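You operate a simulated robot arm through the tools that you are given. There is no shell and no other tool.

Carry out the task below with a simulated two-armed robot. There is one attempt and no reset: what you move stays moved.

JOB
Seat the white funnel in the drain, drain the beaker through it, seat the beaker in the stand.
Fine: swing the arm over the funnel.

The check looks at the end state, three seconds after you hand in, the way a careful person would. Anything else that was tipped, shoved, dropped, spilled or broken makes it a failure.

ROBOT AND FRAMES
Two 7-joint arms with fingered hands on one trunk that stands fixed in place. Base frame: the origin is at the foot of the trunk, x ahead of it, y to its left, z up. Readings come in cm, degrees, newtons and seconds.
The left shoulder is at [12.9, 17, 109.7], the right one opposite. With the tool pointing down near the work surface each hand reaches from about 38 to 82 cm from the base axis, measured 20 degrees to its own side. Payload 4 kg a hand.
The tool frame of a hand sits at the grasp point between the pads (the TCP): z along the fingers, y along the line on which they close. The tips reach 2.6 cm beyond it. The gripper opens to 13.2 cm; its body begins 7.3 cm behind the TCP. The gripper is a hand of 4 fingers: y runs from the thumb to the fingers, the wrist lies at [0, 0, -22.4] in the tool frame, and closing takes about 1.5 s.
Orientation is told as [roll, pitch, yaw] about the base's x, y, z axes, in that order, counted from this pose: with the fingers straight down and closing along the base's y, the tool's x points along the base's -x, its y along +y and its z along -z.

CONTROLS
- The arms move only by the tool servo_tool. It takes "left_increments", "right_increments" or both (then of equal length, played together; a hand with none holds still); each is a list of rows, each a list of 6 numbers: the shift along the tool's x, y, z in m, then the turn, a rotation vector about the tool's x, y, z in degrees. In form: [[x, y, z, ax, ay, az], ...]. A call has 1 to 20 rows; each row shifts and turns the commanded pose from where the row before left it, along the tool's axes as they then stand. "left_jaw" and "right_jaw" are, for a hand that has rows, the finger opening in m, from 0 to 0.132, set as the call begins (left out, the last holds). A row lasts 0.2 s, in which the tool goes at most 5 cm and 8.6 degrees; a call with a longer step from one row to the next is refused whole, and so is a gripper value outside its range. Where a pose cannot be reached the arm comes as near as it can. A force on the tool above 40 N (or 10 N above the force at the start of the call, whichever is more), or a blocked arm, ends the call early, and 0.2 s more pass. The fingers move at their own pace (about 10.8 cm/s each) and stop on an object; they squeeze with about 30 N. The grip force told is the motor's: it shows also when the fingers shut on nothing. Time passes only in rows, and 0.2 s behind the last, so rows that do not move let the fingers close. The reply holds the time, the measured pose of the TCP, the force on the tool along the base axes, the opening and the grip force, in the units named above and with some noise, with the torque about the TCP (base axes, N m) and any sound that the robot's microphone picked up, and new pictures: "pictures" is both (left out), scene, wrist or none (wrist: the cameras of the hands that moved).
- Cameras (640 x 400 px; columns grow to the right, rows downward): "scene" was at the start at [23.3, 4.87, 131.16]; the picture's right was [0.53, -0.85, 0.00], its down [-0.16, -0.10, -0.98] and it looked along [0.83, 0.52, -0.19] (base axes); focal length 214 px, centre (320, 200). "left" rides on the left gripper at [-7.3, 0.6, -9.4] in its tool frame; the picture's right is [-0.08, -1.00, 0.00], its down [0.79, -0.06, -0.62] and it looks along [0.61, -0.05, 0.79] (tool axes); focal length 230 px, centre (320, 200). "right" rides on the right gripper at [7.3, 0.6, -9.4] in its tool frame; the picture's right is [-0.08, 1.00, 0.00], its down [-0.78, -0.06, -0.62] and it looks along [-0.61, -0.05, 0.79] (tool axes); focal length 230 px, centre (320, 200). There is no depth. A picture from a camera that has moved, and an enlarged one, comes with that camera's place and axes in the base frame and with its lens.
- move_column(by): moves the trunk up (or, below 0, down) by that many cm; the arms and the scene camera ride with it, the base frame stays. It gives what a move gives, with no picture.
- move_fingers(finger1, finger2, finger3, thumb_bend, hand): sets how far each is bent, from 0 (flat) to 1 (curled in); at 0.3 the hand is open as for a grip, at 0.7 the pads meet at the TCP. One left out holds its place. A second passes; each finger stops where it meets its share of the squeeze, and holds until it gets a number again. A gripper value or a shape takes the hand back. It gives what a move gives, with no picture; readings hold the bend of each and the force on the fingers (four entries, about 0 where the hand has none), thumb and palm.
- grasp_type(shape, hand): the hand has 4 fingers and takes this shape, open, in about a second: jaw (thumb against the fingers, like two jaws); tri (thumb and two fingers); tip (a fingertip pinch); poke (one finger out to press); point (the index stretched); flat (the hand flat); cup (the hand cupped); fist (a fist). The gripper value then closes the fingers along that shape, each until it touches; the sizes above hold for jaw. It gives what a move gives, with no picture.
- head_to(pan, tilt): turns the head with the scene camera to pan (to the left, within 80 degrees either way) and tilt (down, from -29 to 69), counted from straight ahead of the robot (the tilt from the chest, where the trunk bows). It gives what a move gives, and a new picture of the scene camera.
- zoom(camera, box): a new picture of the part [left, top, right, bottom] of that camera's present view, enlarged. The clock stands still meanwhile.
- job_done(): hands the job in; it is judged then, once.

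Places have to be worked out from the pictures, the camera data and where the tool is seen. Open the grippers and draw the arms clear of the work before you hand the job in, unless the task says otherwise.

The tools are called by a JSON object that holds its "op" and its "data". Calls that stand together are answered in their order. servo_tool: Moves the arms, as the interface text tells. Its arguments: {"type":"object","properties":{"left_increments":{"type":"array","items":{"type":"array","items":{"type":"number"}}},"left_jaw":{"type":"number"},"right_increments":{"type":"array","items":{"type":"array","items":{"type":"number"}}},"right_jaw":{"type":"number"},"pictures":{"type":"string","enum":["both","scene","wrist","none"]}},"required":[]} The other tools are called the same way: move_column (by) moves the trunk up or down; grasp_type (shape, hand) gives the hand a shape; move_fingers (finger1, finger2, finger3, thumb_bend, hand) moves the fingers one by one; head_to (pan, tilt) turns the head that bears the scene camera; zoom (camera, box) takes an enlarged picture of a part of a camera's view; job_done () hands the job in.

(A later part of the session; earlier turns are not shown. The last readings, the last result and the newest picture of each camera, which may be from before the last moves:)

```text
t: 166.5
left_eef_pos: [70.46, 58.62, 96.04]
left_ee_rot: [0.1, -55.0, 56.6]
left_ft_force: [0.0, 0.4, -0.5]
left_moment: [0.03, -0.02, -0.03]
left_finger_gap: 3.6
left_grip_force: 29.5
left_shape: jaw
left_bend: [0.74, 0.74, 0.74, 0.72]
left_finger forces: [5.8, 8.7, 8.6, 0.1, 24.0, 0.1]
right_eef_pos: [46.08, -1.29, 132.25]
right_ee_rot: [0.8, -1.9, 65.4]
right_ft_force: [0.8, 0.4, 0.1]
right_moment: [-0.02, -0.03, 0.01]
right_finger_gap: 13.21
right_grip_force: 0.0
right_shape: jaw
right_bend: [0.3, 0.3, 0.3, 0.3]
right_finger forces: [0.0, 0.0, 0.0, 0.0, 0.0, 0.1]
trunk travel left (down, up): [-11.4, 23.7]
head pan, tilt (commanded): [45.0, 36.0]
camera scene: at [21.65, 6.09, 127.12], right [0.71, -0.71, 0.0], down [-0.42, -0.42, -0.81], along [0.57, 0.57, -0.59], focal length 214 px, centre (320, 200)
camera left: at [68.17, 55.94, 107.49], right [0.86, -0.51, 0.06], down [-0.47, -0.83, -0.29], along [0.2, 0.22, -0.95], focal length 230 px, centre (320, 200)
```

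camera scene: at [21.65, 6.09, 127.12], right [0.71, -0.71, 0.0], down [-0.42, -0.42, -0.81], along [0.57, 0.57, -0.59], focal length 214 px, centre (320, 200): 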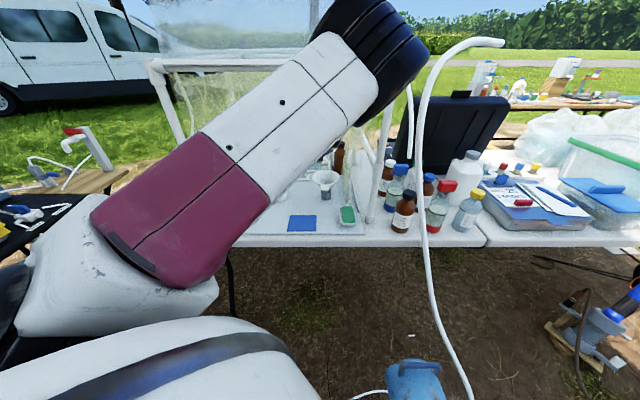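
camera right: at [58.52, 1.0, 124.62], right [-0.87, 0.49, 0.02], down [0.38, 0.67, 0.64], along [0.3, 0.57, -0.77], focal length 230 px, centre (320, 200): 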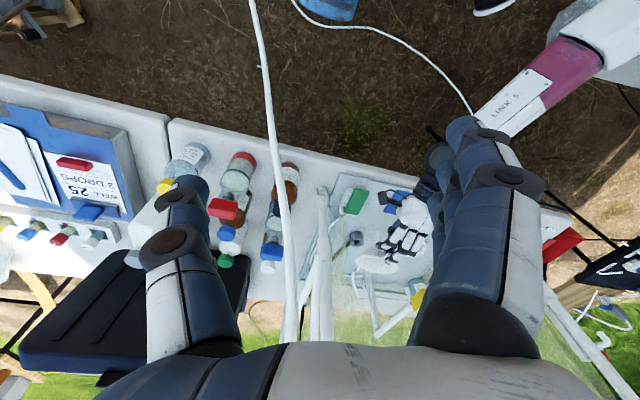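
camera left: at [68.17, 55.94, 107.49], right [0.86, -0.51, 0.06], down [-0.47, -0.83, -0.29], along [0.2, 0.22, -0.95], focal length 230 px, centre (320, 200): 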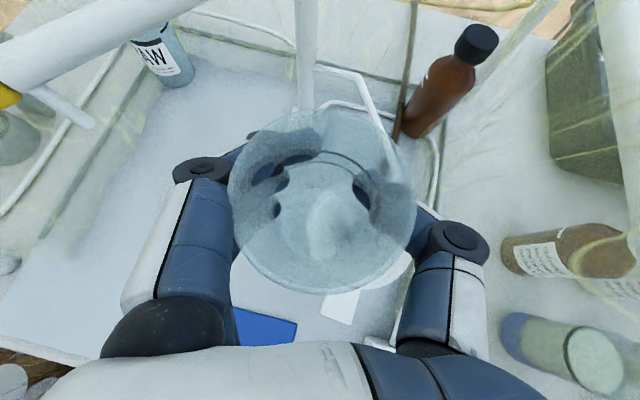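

Upright and steady. I carry it back over its old spot on the tray and turn the heading back to 50°.

{"op": "servo_tool", "data": {"left_increments": [[0.0094, 0.0247, -0.0095, 0, 0, 0], [0.0094, 0.0247, -0.0095, 0, 0, 0], [0.0094, 0.0247, -0.0095, 0, 0, 0], [0.0094, 0.0247, -0.0095, 0, 0, 0], [0.0094, 0.0247, -0.0095, 0, 0, 0], [0.0094, 0.0247, -0.0095, 0, 0, 0], [0.0094, 0.0247, -0.0095, 0, 0, 0], [0.0094, 0.0247, -0.0095, 0, 0, 0], [0, 0, 0, 5.4, 0, 3.8], [0, 0, 0, 0, 0, 0]], "pictures": "both"}}

```text
t: 168.7
left_eef_pos: [48.23, 60.7, 94.38]
left_ee_rot: [0.1, -54.9, 49.7]
left_ft_force: [0.1, -0.2, -1.2]
left_moment: [0.03, 0.0, 0.02]
left_finger_gap: 3.52
left_grip_force: 30.4
left_shape: jaw
left_bend: [0.74, 0.74, 0.74, 0.72]
left_finger forces: [6.0, 8.6, 8.4, 0.0, 23.9, 0.0]
right_eef_pos: [46.17, -1.23, 132.09]
right_ee_rot: [0.7, -1.8, 65.3]
right_ft_force: [0.3, 0.3, 0.7]
right_moment: [0.01, 0.01, 0.0]
right_finger_gap: 13.2
right_grip_force: 0.0
right_shape: jaw
right_bend: [0.3, 0.3, 0.3, 0.3]
right_finger forces: [0.1, 0.0, 0.0, 0.0, 0.0, 0.0]
trunk travel left (down, up): [-11.4, 23.7]
head pan, tilt (commanded): [45.0, 36.0]
camera scene: at [21.62, 6.1, 127.13], right [0.71, -0.71, 0.0], down [-0.42, -0.42, -0.81], along [0.57, 0.57, -0.59], focal length 214 px, centre (320, 200)
camera left: at [45.59, 58.4, 105.67], right [0.79, -0.61, 0.06], down [-0.57, -0.77, -0.29], along [0.22, 0.2, -0.96], focal length 230 px, centre (320, 200)
```

scene: 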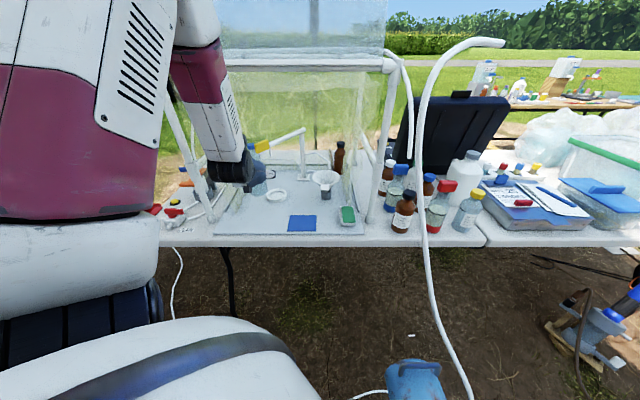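
left: 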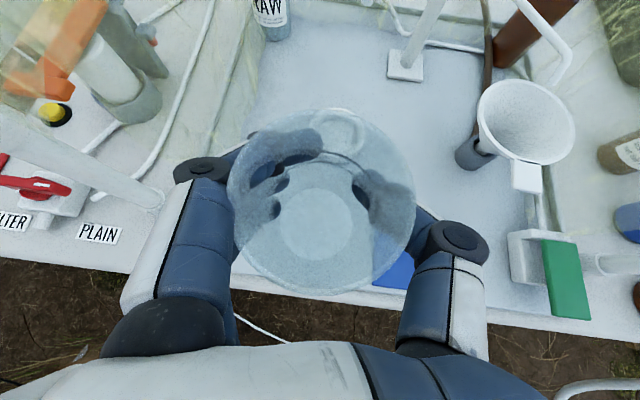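

Back over the old spot, beaker held upright. I lower it, slowing near the tray.

{"op": "servo_tool", "data": {"left_increments": [[0.0174, 0, 0.0123, 0, 0, 0], [0.0174, 0, 0.0123, 0, 0, 0], [0.0174, 0, 0.0123, 0, 0, 0], [0.0174, 0, 0.0123, 0, 0, 0], [0.0174, 0, 0.0123, 0, 0, 0], [0.0123, 0, 0.0087, 0, 0, 0], [0.0041, 0, 0.0029, 0, 0, 0], [0.0033, 0, 0.0023, 0, 0, 0], [0, 0, 0, 0, 0, 0]], "pictures": "both"}}

{"op": "zoom", "data": {"camera": "scene", "box": [230, 160, 310, 240]}}

```text
t: 170.7
left_eef_pos: [48.19, 60.53, 81.21]
left_ee_rot: [0.2, -55.2, 49.7]
left_ft_force: [0.1, 0.1, -0.4]
left_moment: [0.0, 0.01, 0.04]
left_finger_gap: 3.53
left_grip_force: 30.3
left_shape: jaw
left_bend: [0.74, 0.74, 0.74, 0.72]
left_finger forces: [6.0, 8.6, 8.2, 0.0, 23.8, 0.0]
right_eef_pos: [46.19, -1.25, 132.16]
right_ee_rot: [0.7, -1.9, 65.2]
right_ft_force: [0.3, 0.1, 0.4]
right_moment: [-0.01, -0.02, -0.01]
right_finger_gap: 13.2
right_grip_force: 0.0
right_shape: jaw
right_bend: [0.3, 0.3, 0.3, 0.3]
right_finger forces: [0.0, 0.1, 0.1, 0.1, 0.0, 0.0]
trunk travel left (down, up): [-11.4, 23.7]
head pan, tilt (commanded): [45.0, 36.0]
camera scene: at [21.6, 6.1, 127.14], right [0.71, -0.71, 0.0], down [-0.42, -0.42, -0.81], along [0.57, 0.57, -0.59], focal length 214 px, centre (320, 200)
camera left: at [45.59, 58.29, 92.57], right [0.79, -0.61, 0.06], down [-0.57, -0.77, -0.29], along [0.22, 0.2, -0.95], focal length 230 px, centre (320, 200)
```

scene: 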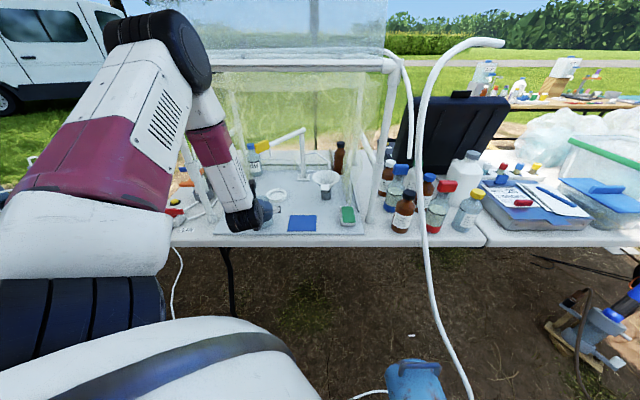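
left: 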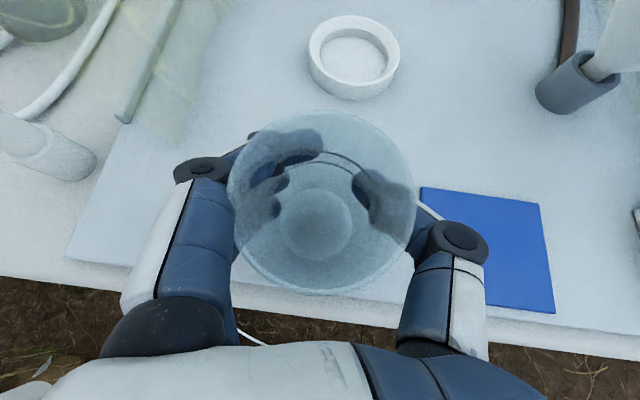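

```text
5.00 times, centred on (270, 200) of scene
camera zoom: at [21.6, 6.1, 127.14], right [0.71, -0.71, 0.0], down [-0.42, -0.42, -0.81], along [0.57, 0.57, -0.59], focal length 1072 px, centre (570, 200)
```

zoom: 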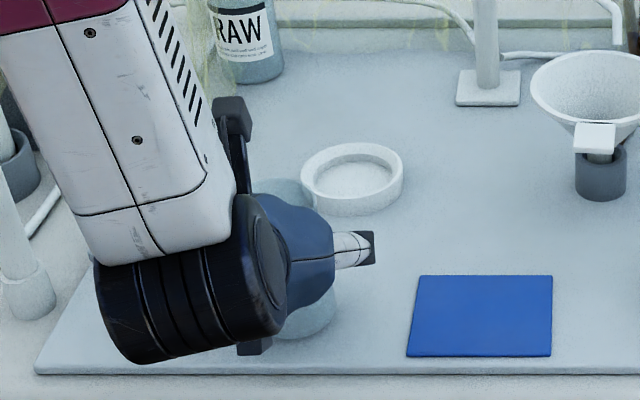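

About 0.9 cm remain. I lower in small steps and watch the force for contact.

{"op": "servo_tool", "data": {"left_increments": [[0.0025, 0, 0.0017, 0, 0, 0], [0.0025, 0, 0.0017, 0, 0, 0], [0, 0, 0, 0, 0, 0]], "pictures": "none"}}

{"op": "servo_tool", "data": {"left_increments": [[0.0025, 0, 0.0017, 0, 0, 0], [0, 0, 0, 0, 0, 0]], "pictures": "wrist"}}

```text
t: 171.5
left_eef_pos: [48.31, 60.75, 80.68]
left_ee_rot: [0.2, -55.1, 49.8]
left_ft_force: [-0.3, -0.2, 0.9]
left_moment: [-0.01, 0.01, 0.01]
left_finger_gap: 3.5
left_grip_force: 30.0
left_shape: jaw
left_bend: [0.74, 0.74, 0.74, 0.72]
left_finger forces: [6.5, 8.6, 8.3, 0.0, 23.8, 0.1]
right_eef_pos: [46.05, -1.31, 132.16]
right_ee_rot: [0.7, -1.8, 65.4]
right_ft_force: [0.8, -0.4, 0.1]
right_moment: [0.01, -0.01, -0.02]
right_finger_gap: 13.17
right_grip_force: 0.0
right_shape: jaw
right_bend: [0.3, 0.3, 0.3, 0.3]
right_finger forces: [0.0, 0.0, 0.1, 0.0, 0.0, 0.0]
trunk travel left (down, up): [-11.4, 23.7]
head pan, tilt (commanded): [45.0, 36.0]
```

```text
t: 172.1
left_eef_pos: [48.32, 60.72, 80.39]
left_ee_rot: [0.1, -55.1, 49.8]
left_ft_force: [1.7, 1.3, 7.6]
left_moment: [-0.11, 0.13, -0.02]
left_finger_gap: 3.52
left_grip_force: 29.4
left_shape: jaw
left_bend: [0.74, 0.74, 0.74, 0.72]
left_finger forces: [8.5, 8.1, 8.1, 0.1, 25.2, 0.0]
right_eef_pos: [46.02, -1.51, 132.16]
right_ee_rot: [0.7, -2.0, 65.3]
right_ft_force: [0.9, 0.4, 0.1]
right_moment: [-0.02, 0.0, 0.02]
right_finger_gap: 13.19
right_grip_force: 0.0
right_shape: jaw
right_bend: [0.3, 0.3, 0.3, 0.3]
right_finger forces: [0.0, 0.0, 0.0, 0.0, 0.0, 0.1]
trunk travel left (down, up): [-11.4, 23.7]
head pan, tilt (commanded): [45.0, 36.0]
camera left: at [45.64, 58.39, 91.84], right [0.79, -0.61, 0.06], down [-0.57, -0.77, -0.29], along [0.23, 0.2, -0.95], focal length 230 px, centre (320, 200)
```

left: 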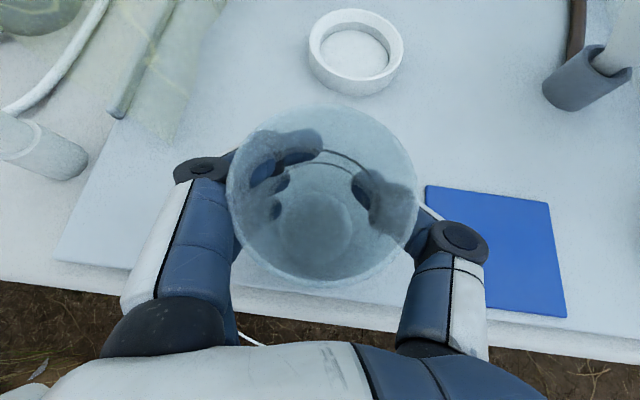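

The beaker stands on the tray (7.6 N contact). I open the hand.

{"op": "servo_tool", "data": {"left_increments": [[0, 0, 0, 0, 0, 0], [0, 0, 0, 0, 0, 0], [0, 0, 0, 0, 0, 0], [0, 0, 0, 0, 0, 0], [0, 0, 0, 0, 0, 0], [0, 0, 0, 0, 0, 0]], "left_jaw": 0.132, "pictures": "wrist"}}

```text
t: 173.5
left_eef_pos: [48.27, 60.79, 80.36]
left_ee_rot: [0.3, -55.1, 49.8]
left_ft_force: [0.1, -0.4, -0.6]
left_moment: [0.0, 0.01, -0.02]
left_finger_gap: 13.17
left_grip_force: 0.1
left_shape: jaw
left_bend: [0.3, 0.3, 0.3, 0.3]
left_finger forces: [0.0, 0.0, 0.1, 0.0, 0.0, 0.0]
right_eef_pos: [46.06, -1.4, 132.23]
right_ee_rot: [0.8, -1.9, 65.4]
right_ft_force: [0.2, 0.2, -0.1]
right_moment: [0.02, 0.04, 0.0]
right_finger_gap: 13.2
right_grip_force: 0.0
right_shape: jaw
right_bend: [0.3, 0.3, 0.3, 0.3]
right_finger forces: [0.0, 0.0, 0.0, 0.1, 0.0, 0.0]
trunk travel left (down, up): [-11.4, 23.7]
head pan, tilt (commanded): [45.0, 36.0]
camera left: at [45.63, 58.43, 91.76], right [0.79, -0.61, 0.06], down [-0.57, -0.77, -0.29], along [0.22, 0.2, -0.95], focal length 230 px, centre (320, 200)
```

left: 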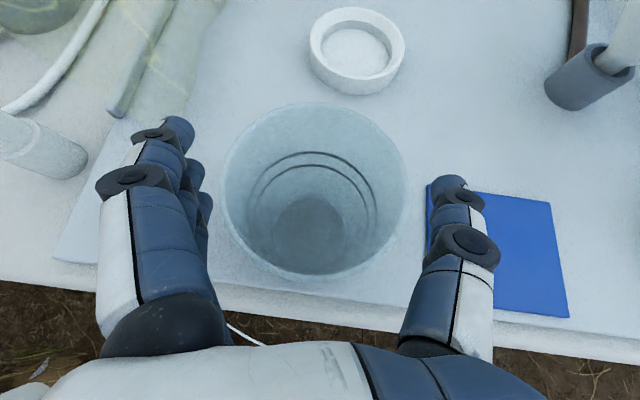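

The empty beaker stands alone. Now the boom: I raise the hand straight up, and go in front of the boom's yellow end with the jaw set to about 9 cm, to straddle it.

{"op": "servo_tool", "data": {"left_increments": [[-0.0248, 0, -0.0175, 0, 0, 0], [-0.0248, 0, -0.0175, 0, 0, 0], [-0.0248, 0, -0.0175, 0, 0, 0], [-0.0248, 0, -0.0175, 0, 0, 0], [-0.0248, 0, -0.0175, 0, 0, 0], [-0.0248, 0, -0.0175, 0, 0, 0], [0, 0, 0, 0, 0, 0]], "pictures": "wrist"}}

{"op": "zoom", "data": {"camera": "scene", "box": [220, 110, 360, 240]}}

```text
t: 175.1
left_eef_pos: [47.9, 60.58, 98.42]
left_ee_rot: [0.1, -55.1, 49.8]
left_ft_force: [0.7, 0.0, 0.6]
left_moment: [-0.04, 0.07, 0.02]
left_finger_gap: 13.19
left_grip_force: 0.0
left_shape: jaw
left_bend: [0.3, 0.3, 0.3, 0.3]
left_finger forces: [0.1, 0.1, 0.1, 0.1, 0.0, 0.0]
right_eef_pos: [46.14, -1.35, 132.2]
right_ee_rot: [0.8, -1.9, 65.2]
right_ft_force: [-0.2, 0.5, -0.7]
right_moment: [0.0, 0.02, -0.02]
right_finger_gap: 13.2
right_grip_force: 0.0
right_shape: jaw
right_bend: [0.3, 0.3, 0.3, 0.3]
right_finger forces: [0.0, 0.0, 0.0, 0.0, 0.0, 0.0]
trunk travel left (down, up): [-11.4, 23.7]
head pan, tilt (commanded): [45.0, 36.0]
camera left: at [45.35, 58.31, 109.87], right [0.79, -0.61, 0.06], down [-0.57, -0.77, -0.29], along [0.22, 0.2, -0.96], focal length 230 px, centre (320, 200)
```

left: 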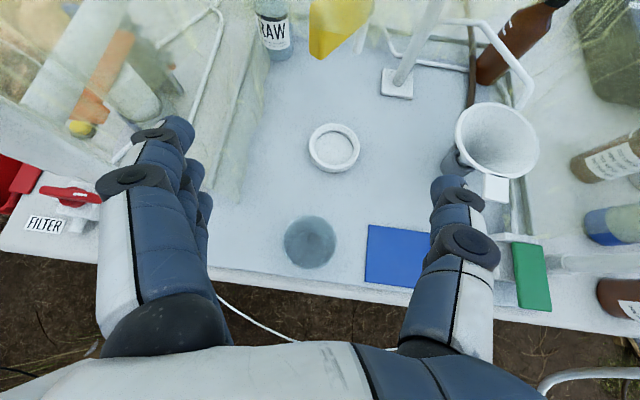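

```text
3.08 times, centred on (290, 175) of scene
camera zoom: at [21.63, 6.12, 127.12], right [0.71, -0.71, 0.0], down [-0.42, -0.42, -0.81], along [0.57, 0.57, -0.59], focal length 660 px, centre (412, 277)
```

zoom: 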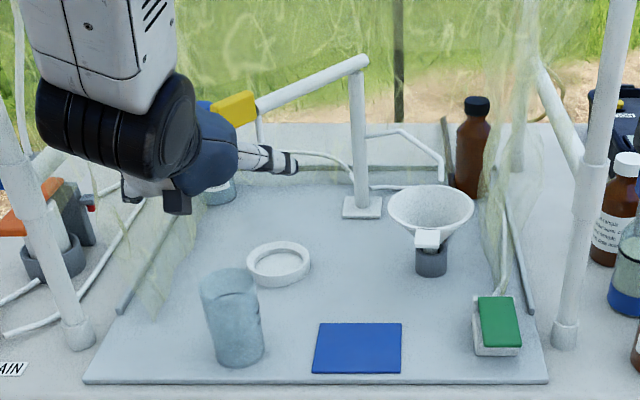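

The beaker stands upright and the boom's end is ahead of the hand. I move forward a little and narrow the jaw to 9 cm.

{"op": "servo_tool", "data": {"left_increments": [[-0.0129, -0.0008, 0.0174, 0, 0, 0], [-0.0129, -0.0008, 0.0174, 0, 0, 0], [0, 0, 0, 0, 0, 0], [0, 0, 0, 0, 0, 0]], "left_jaw": 0.09, "pictures": "wrist"}}

{"op": "zoom", "data": {"camera": "scene", "box": [220, 110, 360, 240]}}

```text
t: 176.1
left_eef_pos: [51.08, 63.81, 98.83]
left_ee_rot: [0.1, -55.0, 49.9]
left_ft_force: [0.3, -0.1, -0.5]
left_moment: [-0.01, 0.0, 0.01]
left_finger_gap: 9.08
left_grip_force: 0.0
left_shape: jaw
left_bend: [0.68, 0.68, 0.68, 0.65]
left_finger forces: [0.1, 0.0, 0.0, 0.1, 0.1, 0.1]
right_eef_pos: [46.17, -1.38, 132.21]
right_ee_rot: [0.7, -1.9, 65.3]
right_ft_force: [0.5, 0.5, 0.2]
right_moment: [-0.03, 0.04, -0.01]
right_finger_gap: 13.2
right_grip_force: 0.1
right_shape: jaw
right_bend: [0.3, 0.3, 0.3, 0.3]
right_finger forces: [0.0, 0.1, 0.0, 0.1, 0.0, 0.0]
trunk travel left (down, up): [-11.4, 23.7]
head pan, tilt (commanded): [45.0, 36.0]
camera left: at [48.41, 61.48, 110.16], right [0.79, -0.61, 0.06], down [-0.57, -0.77, -0.29], along [0.22, 0.2, -0.95], focal length 230 px, centre (320, 200)
```

left: 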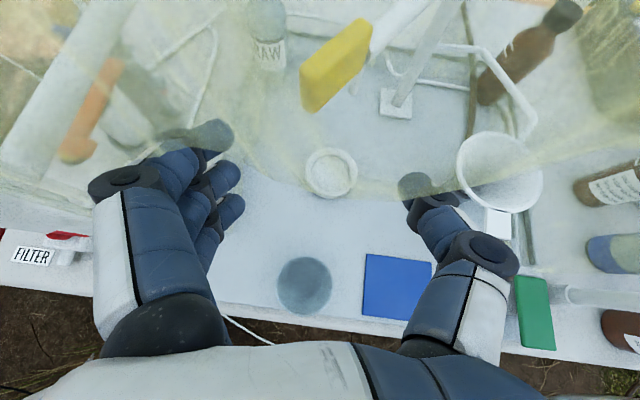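

```text
3.08 times, centred on (290, 175) of scene
camera zoom: at [21.61, 6.1, 127.13], right [0.71, -0.71, 0.0], down [-0.42, -0.42, -0.81], along [0.57, 0.57, -0.59], focal length 660 px, centre (412, 277)
```

zoom: 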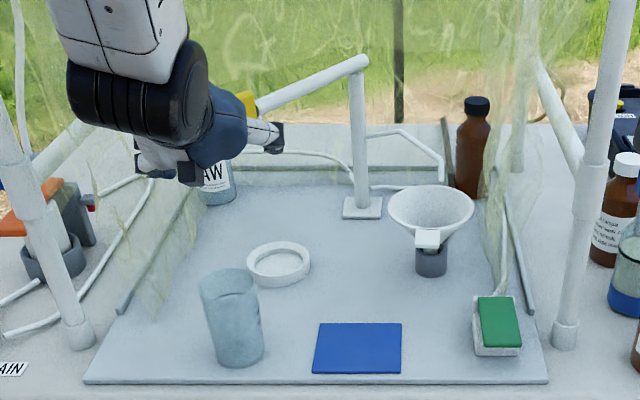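

The block lies between fingers and thumb ahead. I advance about 8 cm so that it is straddled.

{"op": "servo_tool", "data": {"left_increments": [[-0.0112, -0.0017, 0.0158, 0, 0, 0], [-0.0112, -0.0017, 0.0158, 0, 0, 0], [-0.0112, -0.0017, 0.0158, 0, 0, 0], [-0.0112, -0.0017, 0.0158, 0, 0, 0], [0, 0, 0, 0, 0, 0]], "pictures": "both"}}

{"op": "zoom", "data": {"camera": "scene", "box": [220, 110, 360, 240]}}

```text
t: 177.3
left_eef_pos: [56.64, 68.97, 98.79]
left_ee_rot: [0.2, -55.0, 49.9]
left_ft_force: [-0.2, 0.0, -0.5]
left_moment: [0.0, 0.02, -0.01]
left_finger_gap: 9.04
left_grip_force: 0.1
left_shape: jaw
left_bend: [0.68, 0.68, 0.68, 0.65]
left_finger forces: [0.0, 0.0, 0.0, 0.0, 0.1, 0.1]
right_eef_pos: [46.18, -1.38, 132.25]
right_ee_rot: [0.7, -1.9, 65.3]
right_ft_force: [-0.5, 0.0, -0.1]
right_moment: [0.01, 0.01, 0.02]
right_finger_gap: 13.17
right_grip_force: 0.1
right_shape: jaw
right_bend: [0.3, 0.3, 0.3, 0.3]
right_finger forces: [0.0, 0.0, 0.0, 0.0, 0.0, 0.0]
trunk travel left (down, up): [-11.4, 23.7]
head pan, tilt (commanded): [45.0, 36.0]
camera scene: at [21.59, 6.09, 127.14], right [0.71, -0.71, 0.0], down [-0.42, -0.42, -0.81], along [0.57, 0.57, -0.59], focal length 214 px, centre (320, 200)
camera left: at [54.06, 66.73, 110.17], right [0.79, -0.61, 0.06], down [-0.57, -0.77, -0.29], along [0.22, 0.2, -0.95], focal length 230 px, centre (320, 200)
```

scene: 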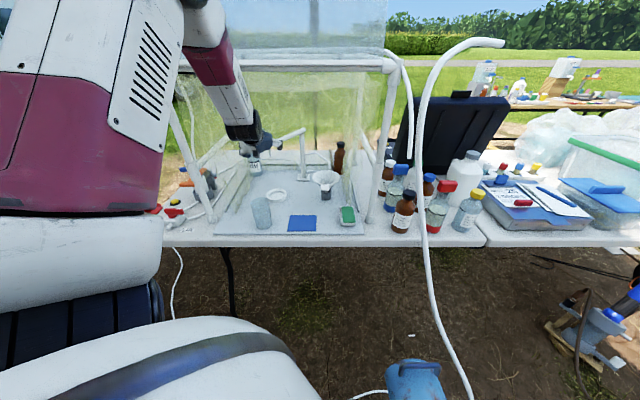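
left: 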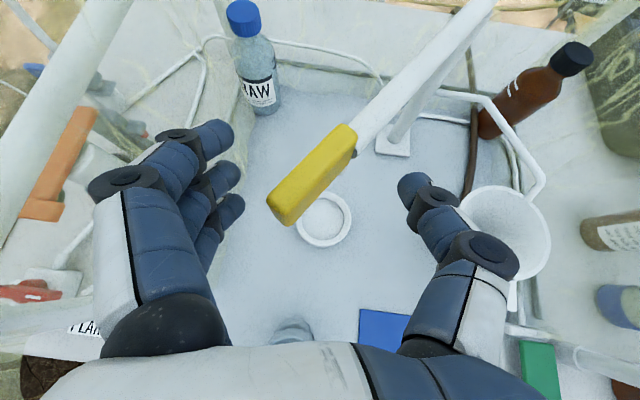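

```text
3.08 times, centred on (290, 175) of scene
camera zoom: at [21.59, 6.09, 127.14], right [0.71, -0.71, 0.0], down [-0.42, -0.42, -0.81], along [0.57, 0.57, -0.59], focal length 660 px, centre (412, 277)
```

zoom: 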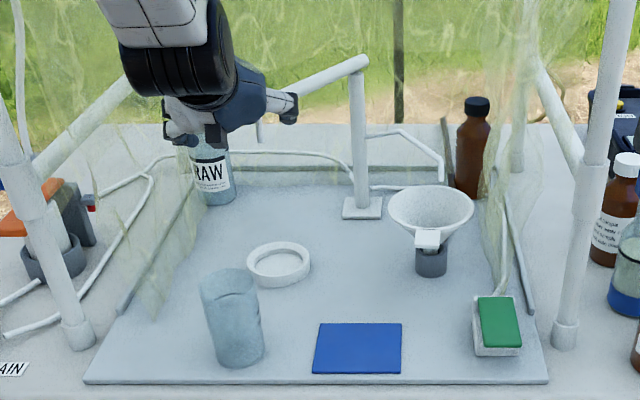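

The block is between the fingers (left) and thumb (right). I now sweep the hand to the right along the boom's arc, pushing the block with the fingers' inner side; first stage.

{"op": "servo_tool", "data": {"left_increments": [[-0.002, -0.0118, 0.0029, 0, 0, 0], [-0.002, -0.0118, 0.0029, 0, 0, 0], [0.0061, -0.0186, -0.0086, 0, 0, 0], [0.0061, -0.0186, -0.0086, 0, 0, 0], [0.0043, -0.02, -0.006, 0, 0, 0], [0.0043, -0.02, -0.006, 0, 0, 0], [0, 0, 0, 0, 0, 0]], "pictures": "both"}}

{"op": "zoom", "data": {"camera": "scene", "box": [220, 110, 360, 240]}}

```text
t: 178.9
left_eef_pos: [62.47, 60.54, 98.45]
left_ee_rot: [0.4, -55.1, 49.8]
left_ft_force: [-0.2, -0.1, -0.3]
left_moment: [-0.06, 0.01, 0.01]
left_finger_gap: 9.04
left_grip_force: 0.0
left_shape: jaw
left_bend: [0.68, 0.68, 0.68, 0.65]
left_finger forces: [0.1, 0.2, 0.0, 0.0, 0.0, 0.0]
right_eef_pos: [46.19, -1.18, 132.18]
right_ee_rot: [0.6, -1.9, 65.3]
right_ft_force: [0.1, 0.7, -0.3]
right_moment: [-0.05, 0.02, -0.01]
right_finger_gap: 13.18
right_grip_force: 0.2
right_shape: jaw
right_bend: [0.3, 0.3, 0.3, 0.3]
right_finger forces: [0.0, 0.0, 0.0, 0.0, 0.0, 0.0]
trunk travel left (down, up): [-11.4, 23.7]
head pan, tilt (commanded): [45.0, 36.0]
camera scene: at [21.59, 6.1, 127.14], right [0.71, -0.71, 0.0], down [-0.42, -0.42, -0.81], along [0.57, 0.57, -0.59], focal length 214 px, centre (320, 200)
camera left: at [59.82, 58.19, 109.84], right [0.79, -0.61, 0.06], down [-0.57, -0.77, -0.29], along [0.22, 0.2, -0.95], focal length 230 px, centre (320, 200)
```

scene: 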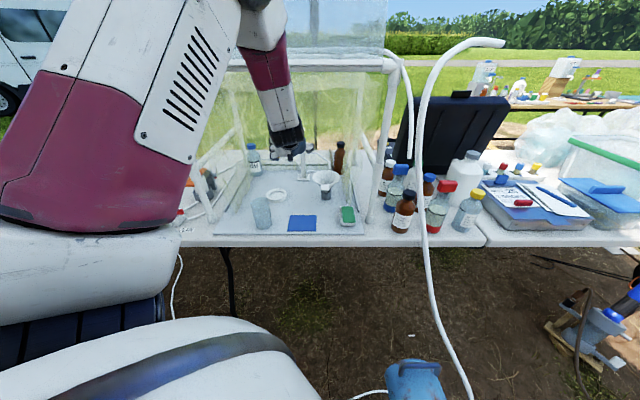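
left: 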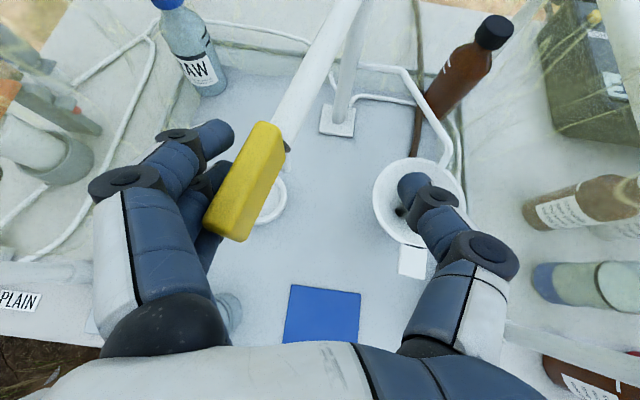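

```text
3.08 times, centred on (290, 175) of scene
camera zoom: at [21.59, 6.1, 127.14], right [0.71, -0.71, 0.0], down [-0.42, -0.42, -0.81], along [0.57, 0.57, -0.59], focal length 660 px, centre (412, 277)
```

zoom: 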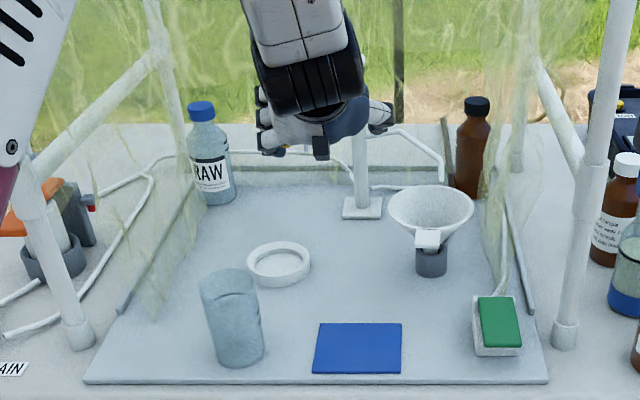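

The boom follows the fingers with hardly any force. I continue along the arc.

{"op": "servo_tool", "data": {"left_increments": [[0.0021, -0.0213, -0.003, 0, 0, 0], [0.0021, -0.0213, -0.003, 0, 0, 0], [0.0001, -0.0216, 0, 0, 0, 0], [0.0001, -0.0216, 0, 0, 0, 0], [0, 0, 0, 0, 0, 0]], "pictures": "both"}}

{"op": "zoom", "data": {"camera": "scene", "box": [240, 110, 380, 240]}}

```text
t: 180.1
left_eef_pos: [68.44, 54.58, 98.86]
left_ee_rot: [0.2, -55.1, 49.8]
left_ft_force: [-0.2, -0.4, 0.2]
left_moment: [-0.04, 0.01, 0.01]
left_finger_gap: 9.02
left_grip_force: 0.0
left_shape: jaw
left_bend: [0.68, 0.68, 0.68, 0.65]
left_finger forces: [0.1, 0.0, 0.0, 0.0, 0.1, 0.0]
right_eef_pos: [46.02, -1.41, 132.2]
right_ee_rot: [0.7, -1.9, 65.3]
right_ft_force: [0.4, -0.2, 0.0]
right_moment: [-0.01, 0.03, 0.02]
right_finger_gap: 13.2
right_grip_force: 0.1
right_shape: jaw
right_bend: [0.3, 0.3, 0.3, 0.3]
right_finger forces: [0.0, 0.0, 0.1, 0.0, 0.0, 0.1]
trunk travel left (down, up): [-11.4, 23.7]
head pan, tilt (commanded): [45.0, 36.0]
camera scene: at [21.58, 6.11, 127.14], right [0.71, -0.71, 0.0], down [-0.42, -0.42, -0.81], along [0.57, 0.57, -0.59], focal length 214 px, centre (320, 200)
camera left: at [65.74, 52.21, 110.12], right [0.79, -0.61, 0.06], down [-0.57, -0.77, -0.29], along [0.22, 0.2, -0.95], focal length 230 px, centre (320, 200)
```

scene: 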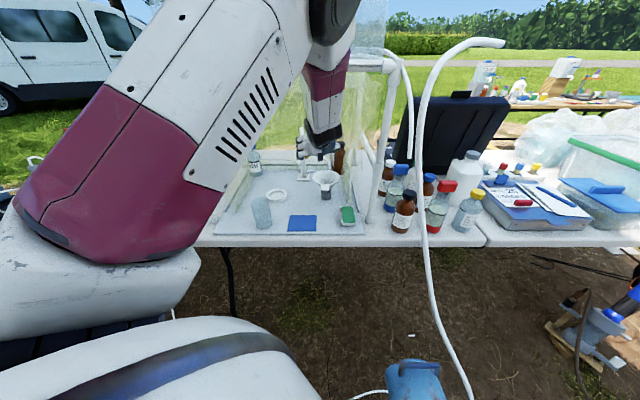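
left: 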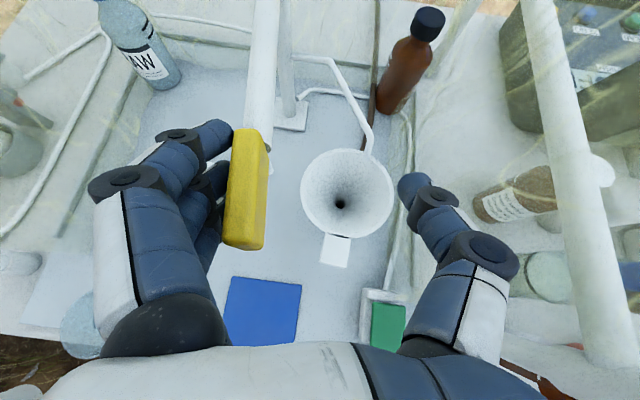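

```text
3.08 times, centred on (310, 175) of scene
camera zoom: at [21.58, 6.11, 127.14], right [0.71, -0.71, 0.0], down [-0.42, -0.42, -0.81], along [0.57, 0.57, -0.59], focal length 660 px, centre (351, 277)
```

zoom: 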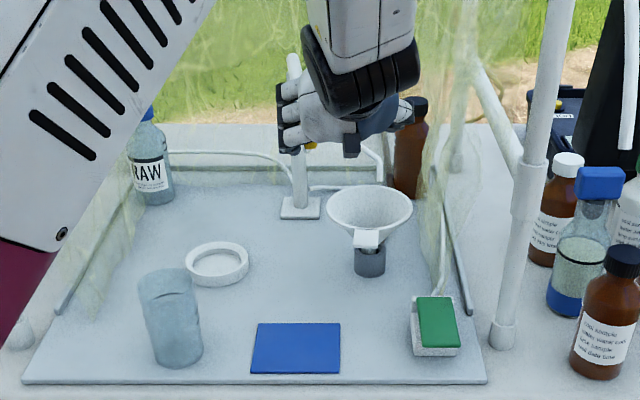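

The boom is over halfway. I narrow the jaw to 6 cm to keep the thumb clear of the right side and push on slowly toward the funnel.

{"op": "servo_tool", "data": {"left_increments": [[0, 0, 0, 0, 0, 0], [-0.0023, -0.0164, 0.0033, 0, 0, 0], [-0.0023, -0.0164, 0.0033, 0, 0, 0], [-0.0023, -0.0164, 0.0033, 0, 0, 0], [0, 0, 0, 0, 0, 0]], "left_jaw": 0.06, "pictures": "both"}}

{"op": "zoom", "data": {"camera": "scene", "box": [270, 110, 390, 220]}}

{"op": "zoom", "data": {"camera": "left", "box": [200, 60, 420, 280]}}

```text
t: 181.3
left_eef_pos: [73.04, 52.16, 98.75]
left_ee_rot: [0.2, -55.0, 50.0]
left_ft_force: [-0.3, -0.2, -0.4]
left_moment: [0.01, 0.01, 0.01]
left_finger_gap: 6.07
left_grip_force: 0.2
left_shape: jaw
left_bend: [0.73, 0.73, 0.73, 0.7]
left_finger forces: [0.0, 0.1, 0.1, 0.1, 0.0, 0.1]
right_eef_pos: [46.17, -1.35, 132.26]
right_ee_rot: [0.6, -2.0, 65.3]
right_ft_force: [0.1, -0.2, 0.0]
right_moment: [-0.01, -0.03, -0.01]
right_finger_gap: 13.17
right_grip_force: 0.1
right_shape: jaw
right_bend: [0.3, 0.3, 0.3, 0.3]
right_finger forces: [0.1, 0.1, 0.0, 0.0, 0.0, 0.0]
trunk travel left (down, up): [-11.4, 23.7]
head pan, tilt (commanded): [45.0, 36.0]
camera scene: at [21.55, 6.11, 127.15], right [0.71, -0.71, 0.0], down [-0.42, -0.42, -0.81], along [0.57, 0.57, -0.59], focal length 214 px, centre (320, 200)
camera left: at [70.39, 49.81, 110.16], right [0.79, -0.61, 0.06], down [-0.57, -0.77, -0.29], along [0.22, 0.2, -0.95], focal length 230 px, centre (320, 200)
```

scene: 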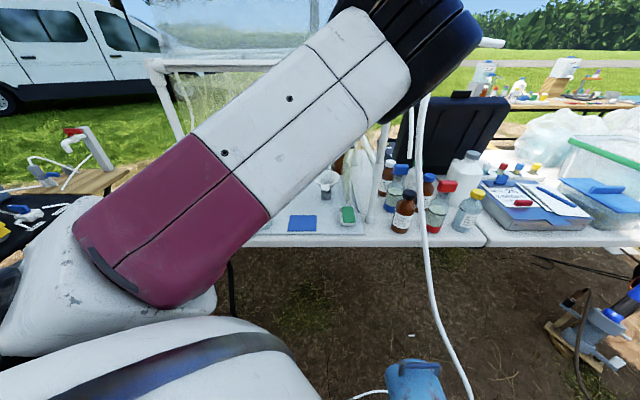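
left: 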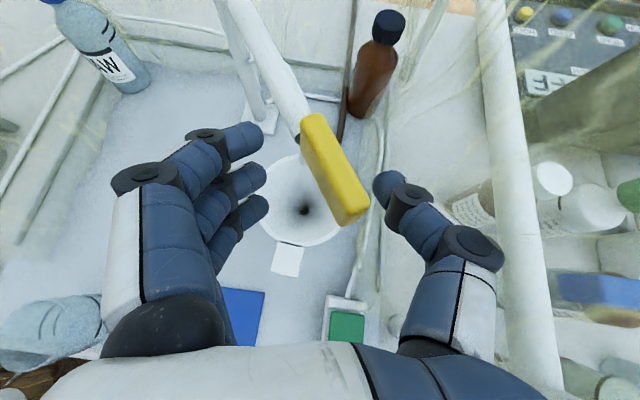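

```text
3.64 times, centred on (330, 165) of scene
camera zoom: at [21.55, 6.11, 127.15], right [0.71, -0.71, 0.0], down [-0.42, -0.42, -0.81], along [0.57, 0.57, -0.59], focal length 780 px, centre (284, 327)
```

zoom: 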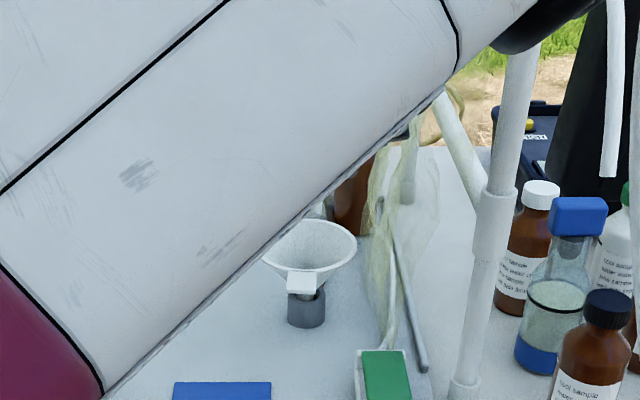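

```text
1.82 times, centred on (310, 170) of left
camera zoom: at [70.39, 49.81, 110.16], right [0.79, -0.61, 0.06], down [-0.57, -0.77, -0.29], along [0.22, 0.2, -0.95], focal length 418 px, centre (338, 254)
```

zoom: 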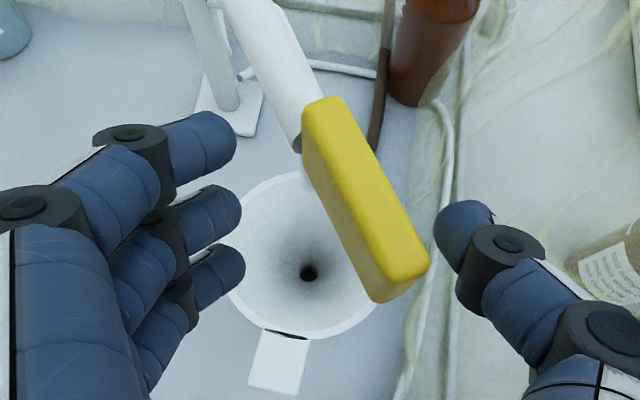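

The boom swung on by itself and now lies over the funnel. I wait a moment to see whether it has stopped.

{"op": "servo_tool", "data": {"left_increments": [[0, 0, 0, 0, 0, 0], [0, 0, 0, 0, 0, 0], [0, 0, 0, 0, 0, 0]], "pictures": "wrist"}}

{"op": "zoom", "data": {"camera": "left", "box": [200, 60, 420, 280]}}

```text
t: 182.1
left_eef_pos: [73.1, 52.12, 98.77]
left_ee_rot: [0.2, -55.1, 49.8]
left_ft_force: [0.7, 0.7, -0.4]
left_moment: [-0.01, 0.0, 0.02]
left_finger_gap: 6.06
left_grip_force: 0.2
left_shape: jaw
left_bend: [0.73, 0.73, 0.73, 0.7]
left_finger forces: [0.0, 0.0, 0.1, 0.0, 0.0, 0.1]
right_eef_pos: [46.17, -1.34, 132.29]
right_ee_rot: [0.7, -1.9, 65.4]
right_ft_force: [-0.8, -0.6, -0.3]
right_moment: [0.01, -0.05, -0.04]
right_finger_gap: 13.17
right_grip_force: 0.0
right_shape: jaw
right_bend: [0.3, 0.3, 0.3, 0.3]
right_finger forces: [0.1, 0.0, 0.0, 0.1, 0.1, 0.1]
trunk travel left (down, up): [-11.4, 23.7]
head pan, tilt (commanded): [45.0, 36.0]
camera left: at [70.42, 49.81, 110.1], right [0.79, -0.61, 0.06], down [-0.57, -0.77, -0.29], along [0.22, 0.2, -0.95], focal length 230 px, centre (320, 200)
```

left: 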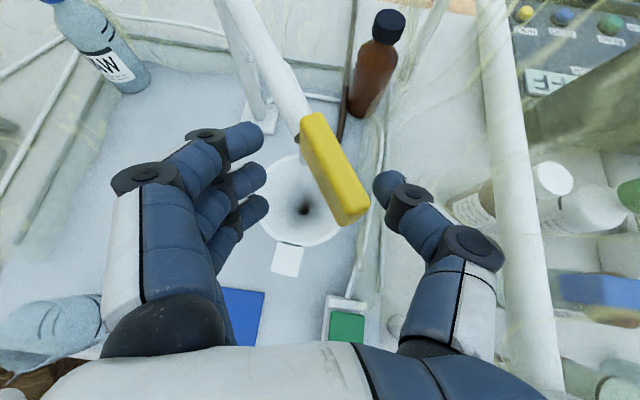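

```text
1.82 times, centred on (310, 170) of left
camera zoom: at [70.42, 49.81, 110.1], right [0.79, -0.61, 0.06], down [-0.57, -0.77, -0.29], along [0.22, 0.2, -0.95], focal length 418 px, centre (338, 254)
```

zoom: 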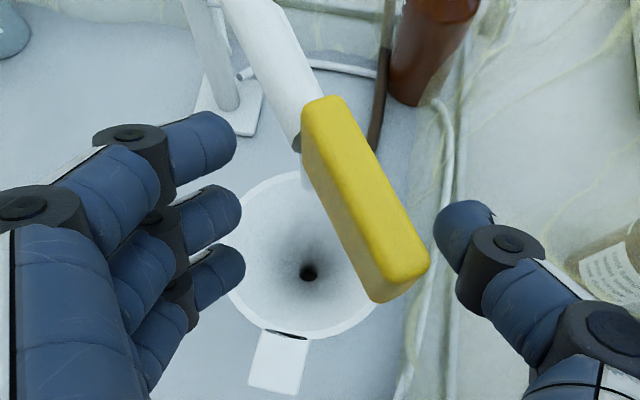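

It has stopped with its nozzle about 0.6 cm from the funnel's centre line, which is what I want. I open the jaw a bit to free the block and withdraw straight back along the pointing direction.

{"op": "servo_tool", "data": {"left_increments": [[0, 0, 0, 0, 0, 0], [0, 0, 0, 0, 0, 0], [0, 0, 0, 0, 0, 0], [0, 0, -0.012, 0, 0, 0], [0, 0, -0.02, 0, 0, 0], [0, 0, -0.025, 0, 0, 0], [0, 0, -0.025, 0, 0, 0], [0, 0, 0, 0, 0, 0]], "left_jaw": 0.1, "pictures": "wrist"}}

```text
t: 184.1
left_eef_pos: [67.28, 49.89, 101.68]
left_ee_rot: [-2.2, -52.5, 55.1]
left_ft_force: [-0.1, -1.0, 0.2]
left_moment: [-0.02, 0.03, 0.01]
left_finger_gap: 9.99
left_grip_force: 0.1
left_shape: jaw
left_bend: [0.63, 0.63, 0.63, 0.59]
left_finger forces: [0.2, 0.0, 0.0, 0.1, 0.1, 0.1]
right_eef_pos: [46.08, -1.21, 132.25]
right_ee_rot: [0.7, -1.8, 65.4]
right_ft_force: [-0.1, 0.4, 0.5]
right_moment: [0.03, -0.03, 0.02]
right_finger_gap: 13.19
right_grip_force: 0.0
right_shape: jaw
right_bend: [0.3, 0.3, 0.3, 0.3]
right_finger forces: [0.0, 0.0, 0.0, 0.1, 0.0, 0.1]
trunk travel left (down, up): [-11.4, 23.7]
head pan, tilt (commanded): [45.0, 36.0]
stopped in row 8 (left hand): the arm was blocked; the commanded pose is now the measured one
camera left: at [64.92, 48.06, 113.24], right [0.83, -0.56, 0.08], down [-0.52, -0.82, -0.25], along [0.21, 0.16, -0.97], focal length 230 px, centre (320, 200)
```

left: 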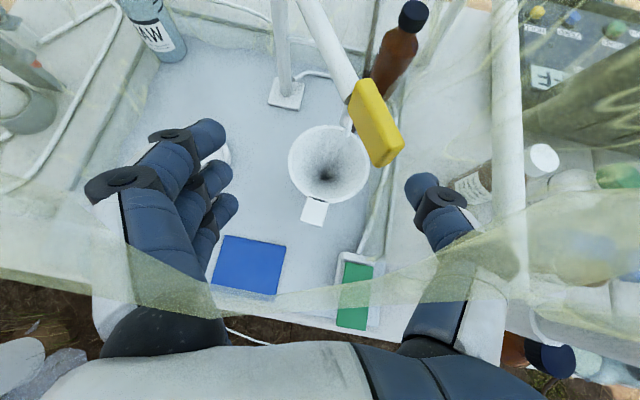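

The boom stayed in place over the funnel. I check the arm's posture and the whole scene before the next move.

{"op": "servo_tool", "data": {"left_increments": [[0, 0, 0, 0, 0, 0]], "pictures": "scene"}}

{"op": "zoom", "data": {"camera": "right", "box": [300, 120, 460, 260]}}

```text
t: 184.5
left_eef_pos: [67.26, 49.94, 101.76]
left_ee_rot: [-2.2, -52.4, 55.0]
left_ft_force: [0.2, 0.2, -0.2]
left_moment: [-0.04, 0.0, -0.02]
left_finger_gap: 10.0
left_grip_force: 0.0
left_shape: jaw
left_bend: [0.63, 0.63, 0.63, 0.59]
left_finger forces: [0.1, 0.0, 0.1, 0.1, 0.0, 0.0]
right_eef_pos: [46.13, -1.35, 132.2]
right_ee_rot: [0.7, -1.9, 65.3]
right_ft_force: [-0.3, -0.5, -0.1]
right_moment: [0.01, -0.01, 0.02]
right_finger_gap: 13.2
right_grip_force: 0.1
right_shape: jaw
right_bend: [0.3, 0.3, 0.3, 0.3]
right_finger forces: [0.0, 0.0, 0.0, 0.0, 0.0, 0.0]
trunk travel left (down, up): [-11.4, 23.7]
head pan, tilt (commanded): [45.0, 36.0]
camera scene: at [21.61, 6.11, 127.13], right [0.71, -0.71, 0.0], down [-0.42, -0.42, -0.81], along [0.57, 0.57, -0.59], focal length 214 px, centre (320, 200)
```

scene: 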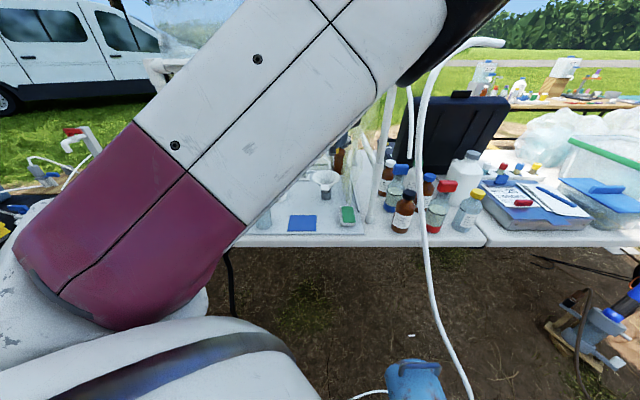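

```text
2.86 times, centred on (380, 190) of right
camera zoom: at [42.49, -7.97, 141.25], right [-0.87, 0.49, 0.01], down [0.38, 0.67, 0.64], along [0.3, 0.57, -0.77], focal length 657 px, centre (149, 229)
```

zoom: 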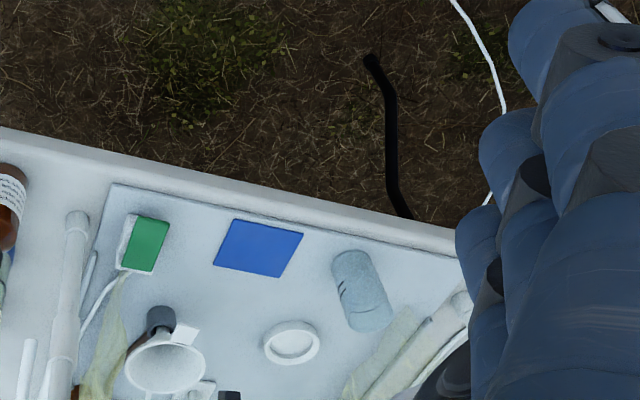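

The left elbow is high and near the right hand, which may be what blocks it. I move the right hand further right to give room.

{"op": "servo_tool", "data": {"right_increments": [[0.036, -0.0078, 0, 0, 0, 0], [0.036, -0.0078, 0, 0, 0, 0], [0.036, -0.0078, 0, 0, 0, 0], [0.036, -0.0078, 0, 0, 0, 0], [0.036, -0.0078, 0, 0, 0, 0], [0, 0, 0, 0, 0, 0]], "pictures": "scene"}}

```text
t: 185.9
left_eef_pos: [67.39, 49.86, 101.61]
left_ee_rot: [-2.1, -52.5, 55.1]
left_ft_force: [1.2, -0.4, 0.3]
left_moment: [-0.02, 0.0, 0.01]
left_finger_gap: 9.97
left_grip_force: 0.1
left_shape: jaw
left_bend: [0.63, 0.63, 0.63, 0.59]
left_finger forces: [0.0, 0.0, 0.0, 0.2, 0.0, 0.1]
right_eef_pos: [42.74, -18.52, 129.71]
right_ee_rot: [0.7, -2.0, 65.3]
right_ft_force: [-0.4, 0.0, -1.0]
right_moment: [-0.01, 0.0, 0.02]
right_finger_gap: 13.21
right_grip_force: 0.1
right_shape: jaw
right_bend: [0.3, 0.3, 0.3, 0.3]
right_finger forces: [0.0, 0.0, 0.1, 0.0, 0.1, 0.1]
right hand out of reach, approached as far as the arm can: row 4, 5
trunk travel left (down, up): [-11.4, 23.7]
head pan, tilt (commanded): [45.0, 36.0]
camera scene: at [21.6, 6.12, 127.13], right [0.71, -0.71, 0.0], down [-0.42, -0.42, -0.81], along [0.57, 0.57, -0.59], focal length 214 px, centre (320, 200)
```

scene: 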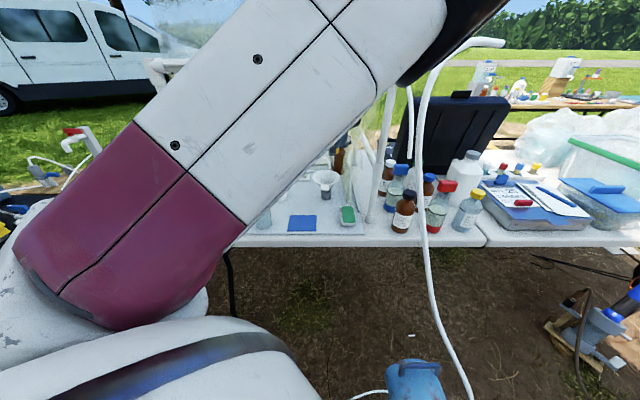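

The right hand is well aside. I move the left hand out to the left and restore the grasp orientation.

{"op": "servo_tool", "data": {"left_increments": [[0.0114, 0.0281, -0.0093, 0, 0, 0], [0.0114, 0.0281, -0.0093, 0, 0, 0], [0.0114, 0.0281, -0.0093, 0, 0, 0], [0.0114, 0.0281, -0.0093, 0, 0, 0], [0, 0, 0, 3.97, -2.4, 4.6], [0, 0, 0, 0, 0, 0]], "pictures": "both"}}

```text
t: 187.3
left_eef_pos: [55.17, 51.94, 100.21]
left_ee_rot: [0.4, -55.3, 46.7]
left_ft_force: [0.0, -0.4, 0.2]
left_moment: [-0.04, 0.0, -0.03]
left_finger_gap: 9.98
left_grip_force: 0.0
left_shape: jaw
left_bend: [0.63, 0.63, 0.63, 0.59]
left_finger forces: [0.0, 0.0, 0.1, 0.0, 0.0, 0.1]
right_eef_pos: [42.65, -18.59, 129.69]
right_ee_rot: [0.7, -2.1, 65.3]
right_ft_force: [-0.2, -0.1, -0.5]
right_moment: [0.01, 0.02, -0.02]
right_finger_gap: 13.19
right_grip_force: 0.1
right_shape: jaw
right_bend: [0.3, 0.3, 0.3, 0.3]
right_finger forces: [0.1, 0.0, 0.0, 0.1, 0.1, 0.0]
trunk travel left (down, up): [-11.4, 23.7]
head pan, tilt (commanded): [45.0, 36.0]
camera scene: at [21.61, 6.09, 127.13], right [0.71, -0.71, 0.0], down [-0.42, -0.42, -0.81], along [0.57, 0.57, -0.59], focal length 214 px, centre (320, 200)
camera left: at [52.44, 49.69, 111.59], right [0.76, -0.65, 0.06], down [-0.61, -0.74, -0.29], along [0.23, 0.19, -0.95], focal length 230 px, centre (320, 200)
```

scene: 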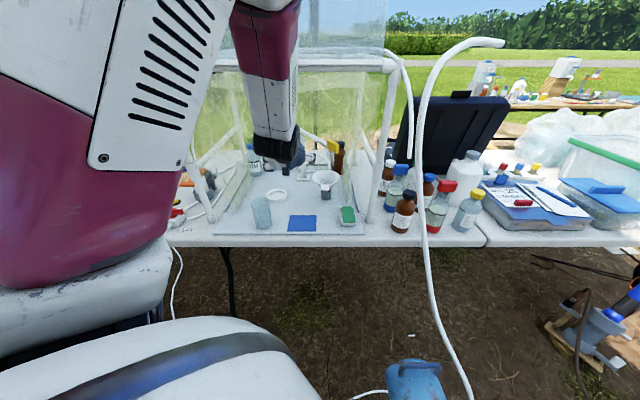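
left: 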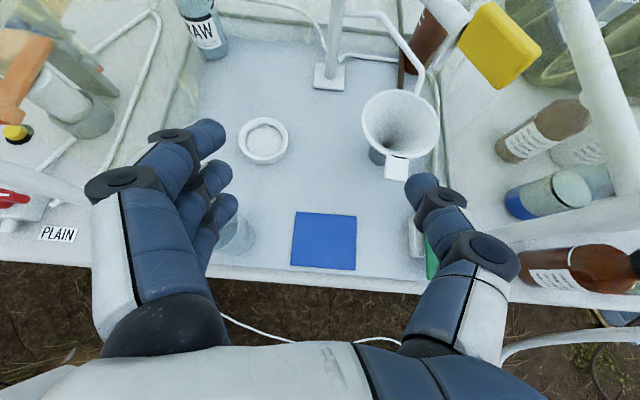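

Posture is good again. I zoom on the boom and funnel to confirm they're as wanted.

{"op": "zoom", "data": {"camera": "scene", "box": [290, 130, 360, 210]}}

{"op": "zoom", "data": {"camera": "left", "box": [320, 0, 560, 200]}}

```text
5.00 times, centred on (325, 170) of scene
camera zoom: at [21.61, 6.09, 127.13], right [0.71, -0.71, 0.0], down [-0.42, -0.42, -0.81], along [0.57, 0.57, -0.59], focal length 1072 px, centre (295, 350)
```

zoom: 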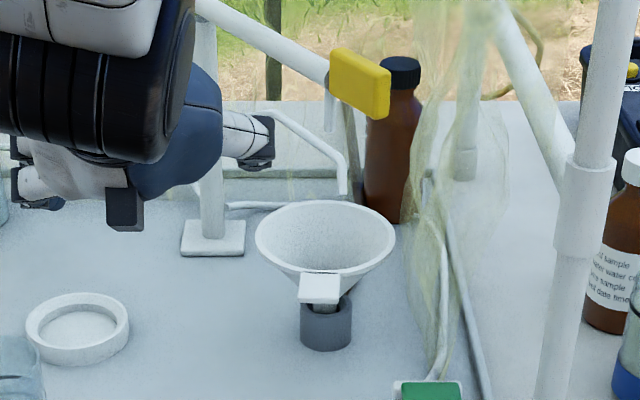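

```text
2.00 times, centred on (440, 100) of left
camera zoom: at [52.44, 49.69, 111.59], right [0.76, -0.65, 0.06], down [-0.61, -0.74, -0.29], along [0.23, 0.19, -0.95], focal length 460 px, centre (80, 400)
```

zoom: 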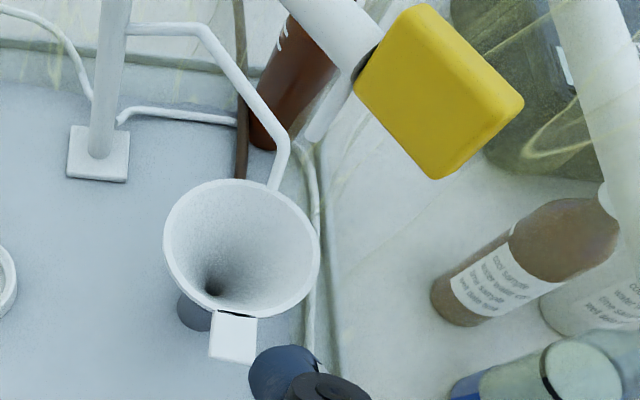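

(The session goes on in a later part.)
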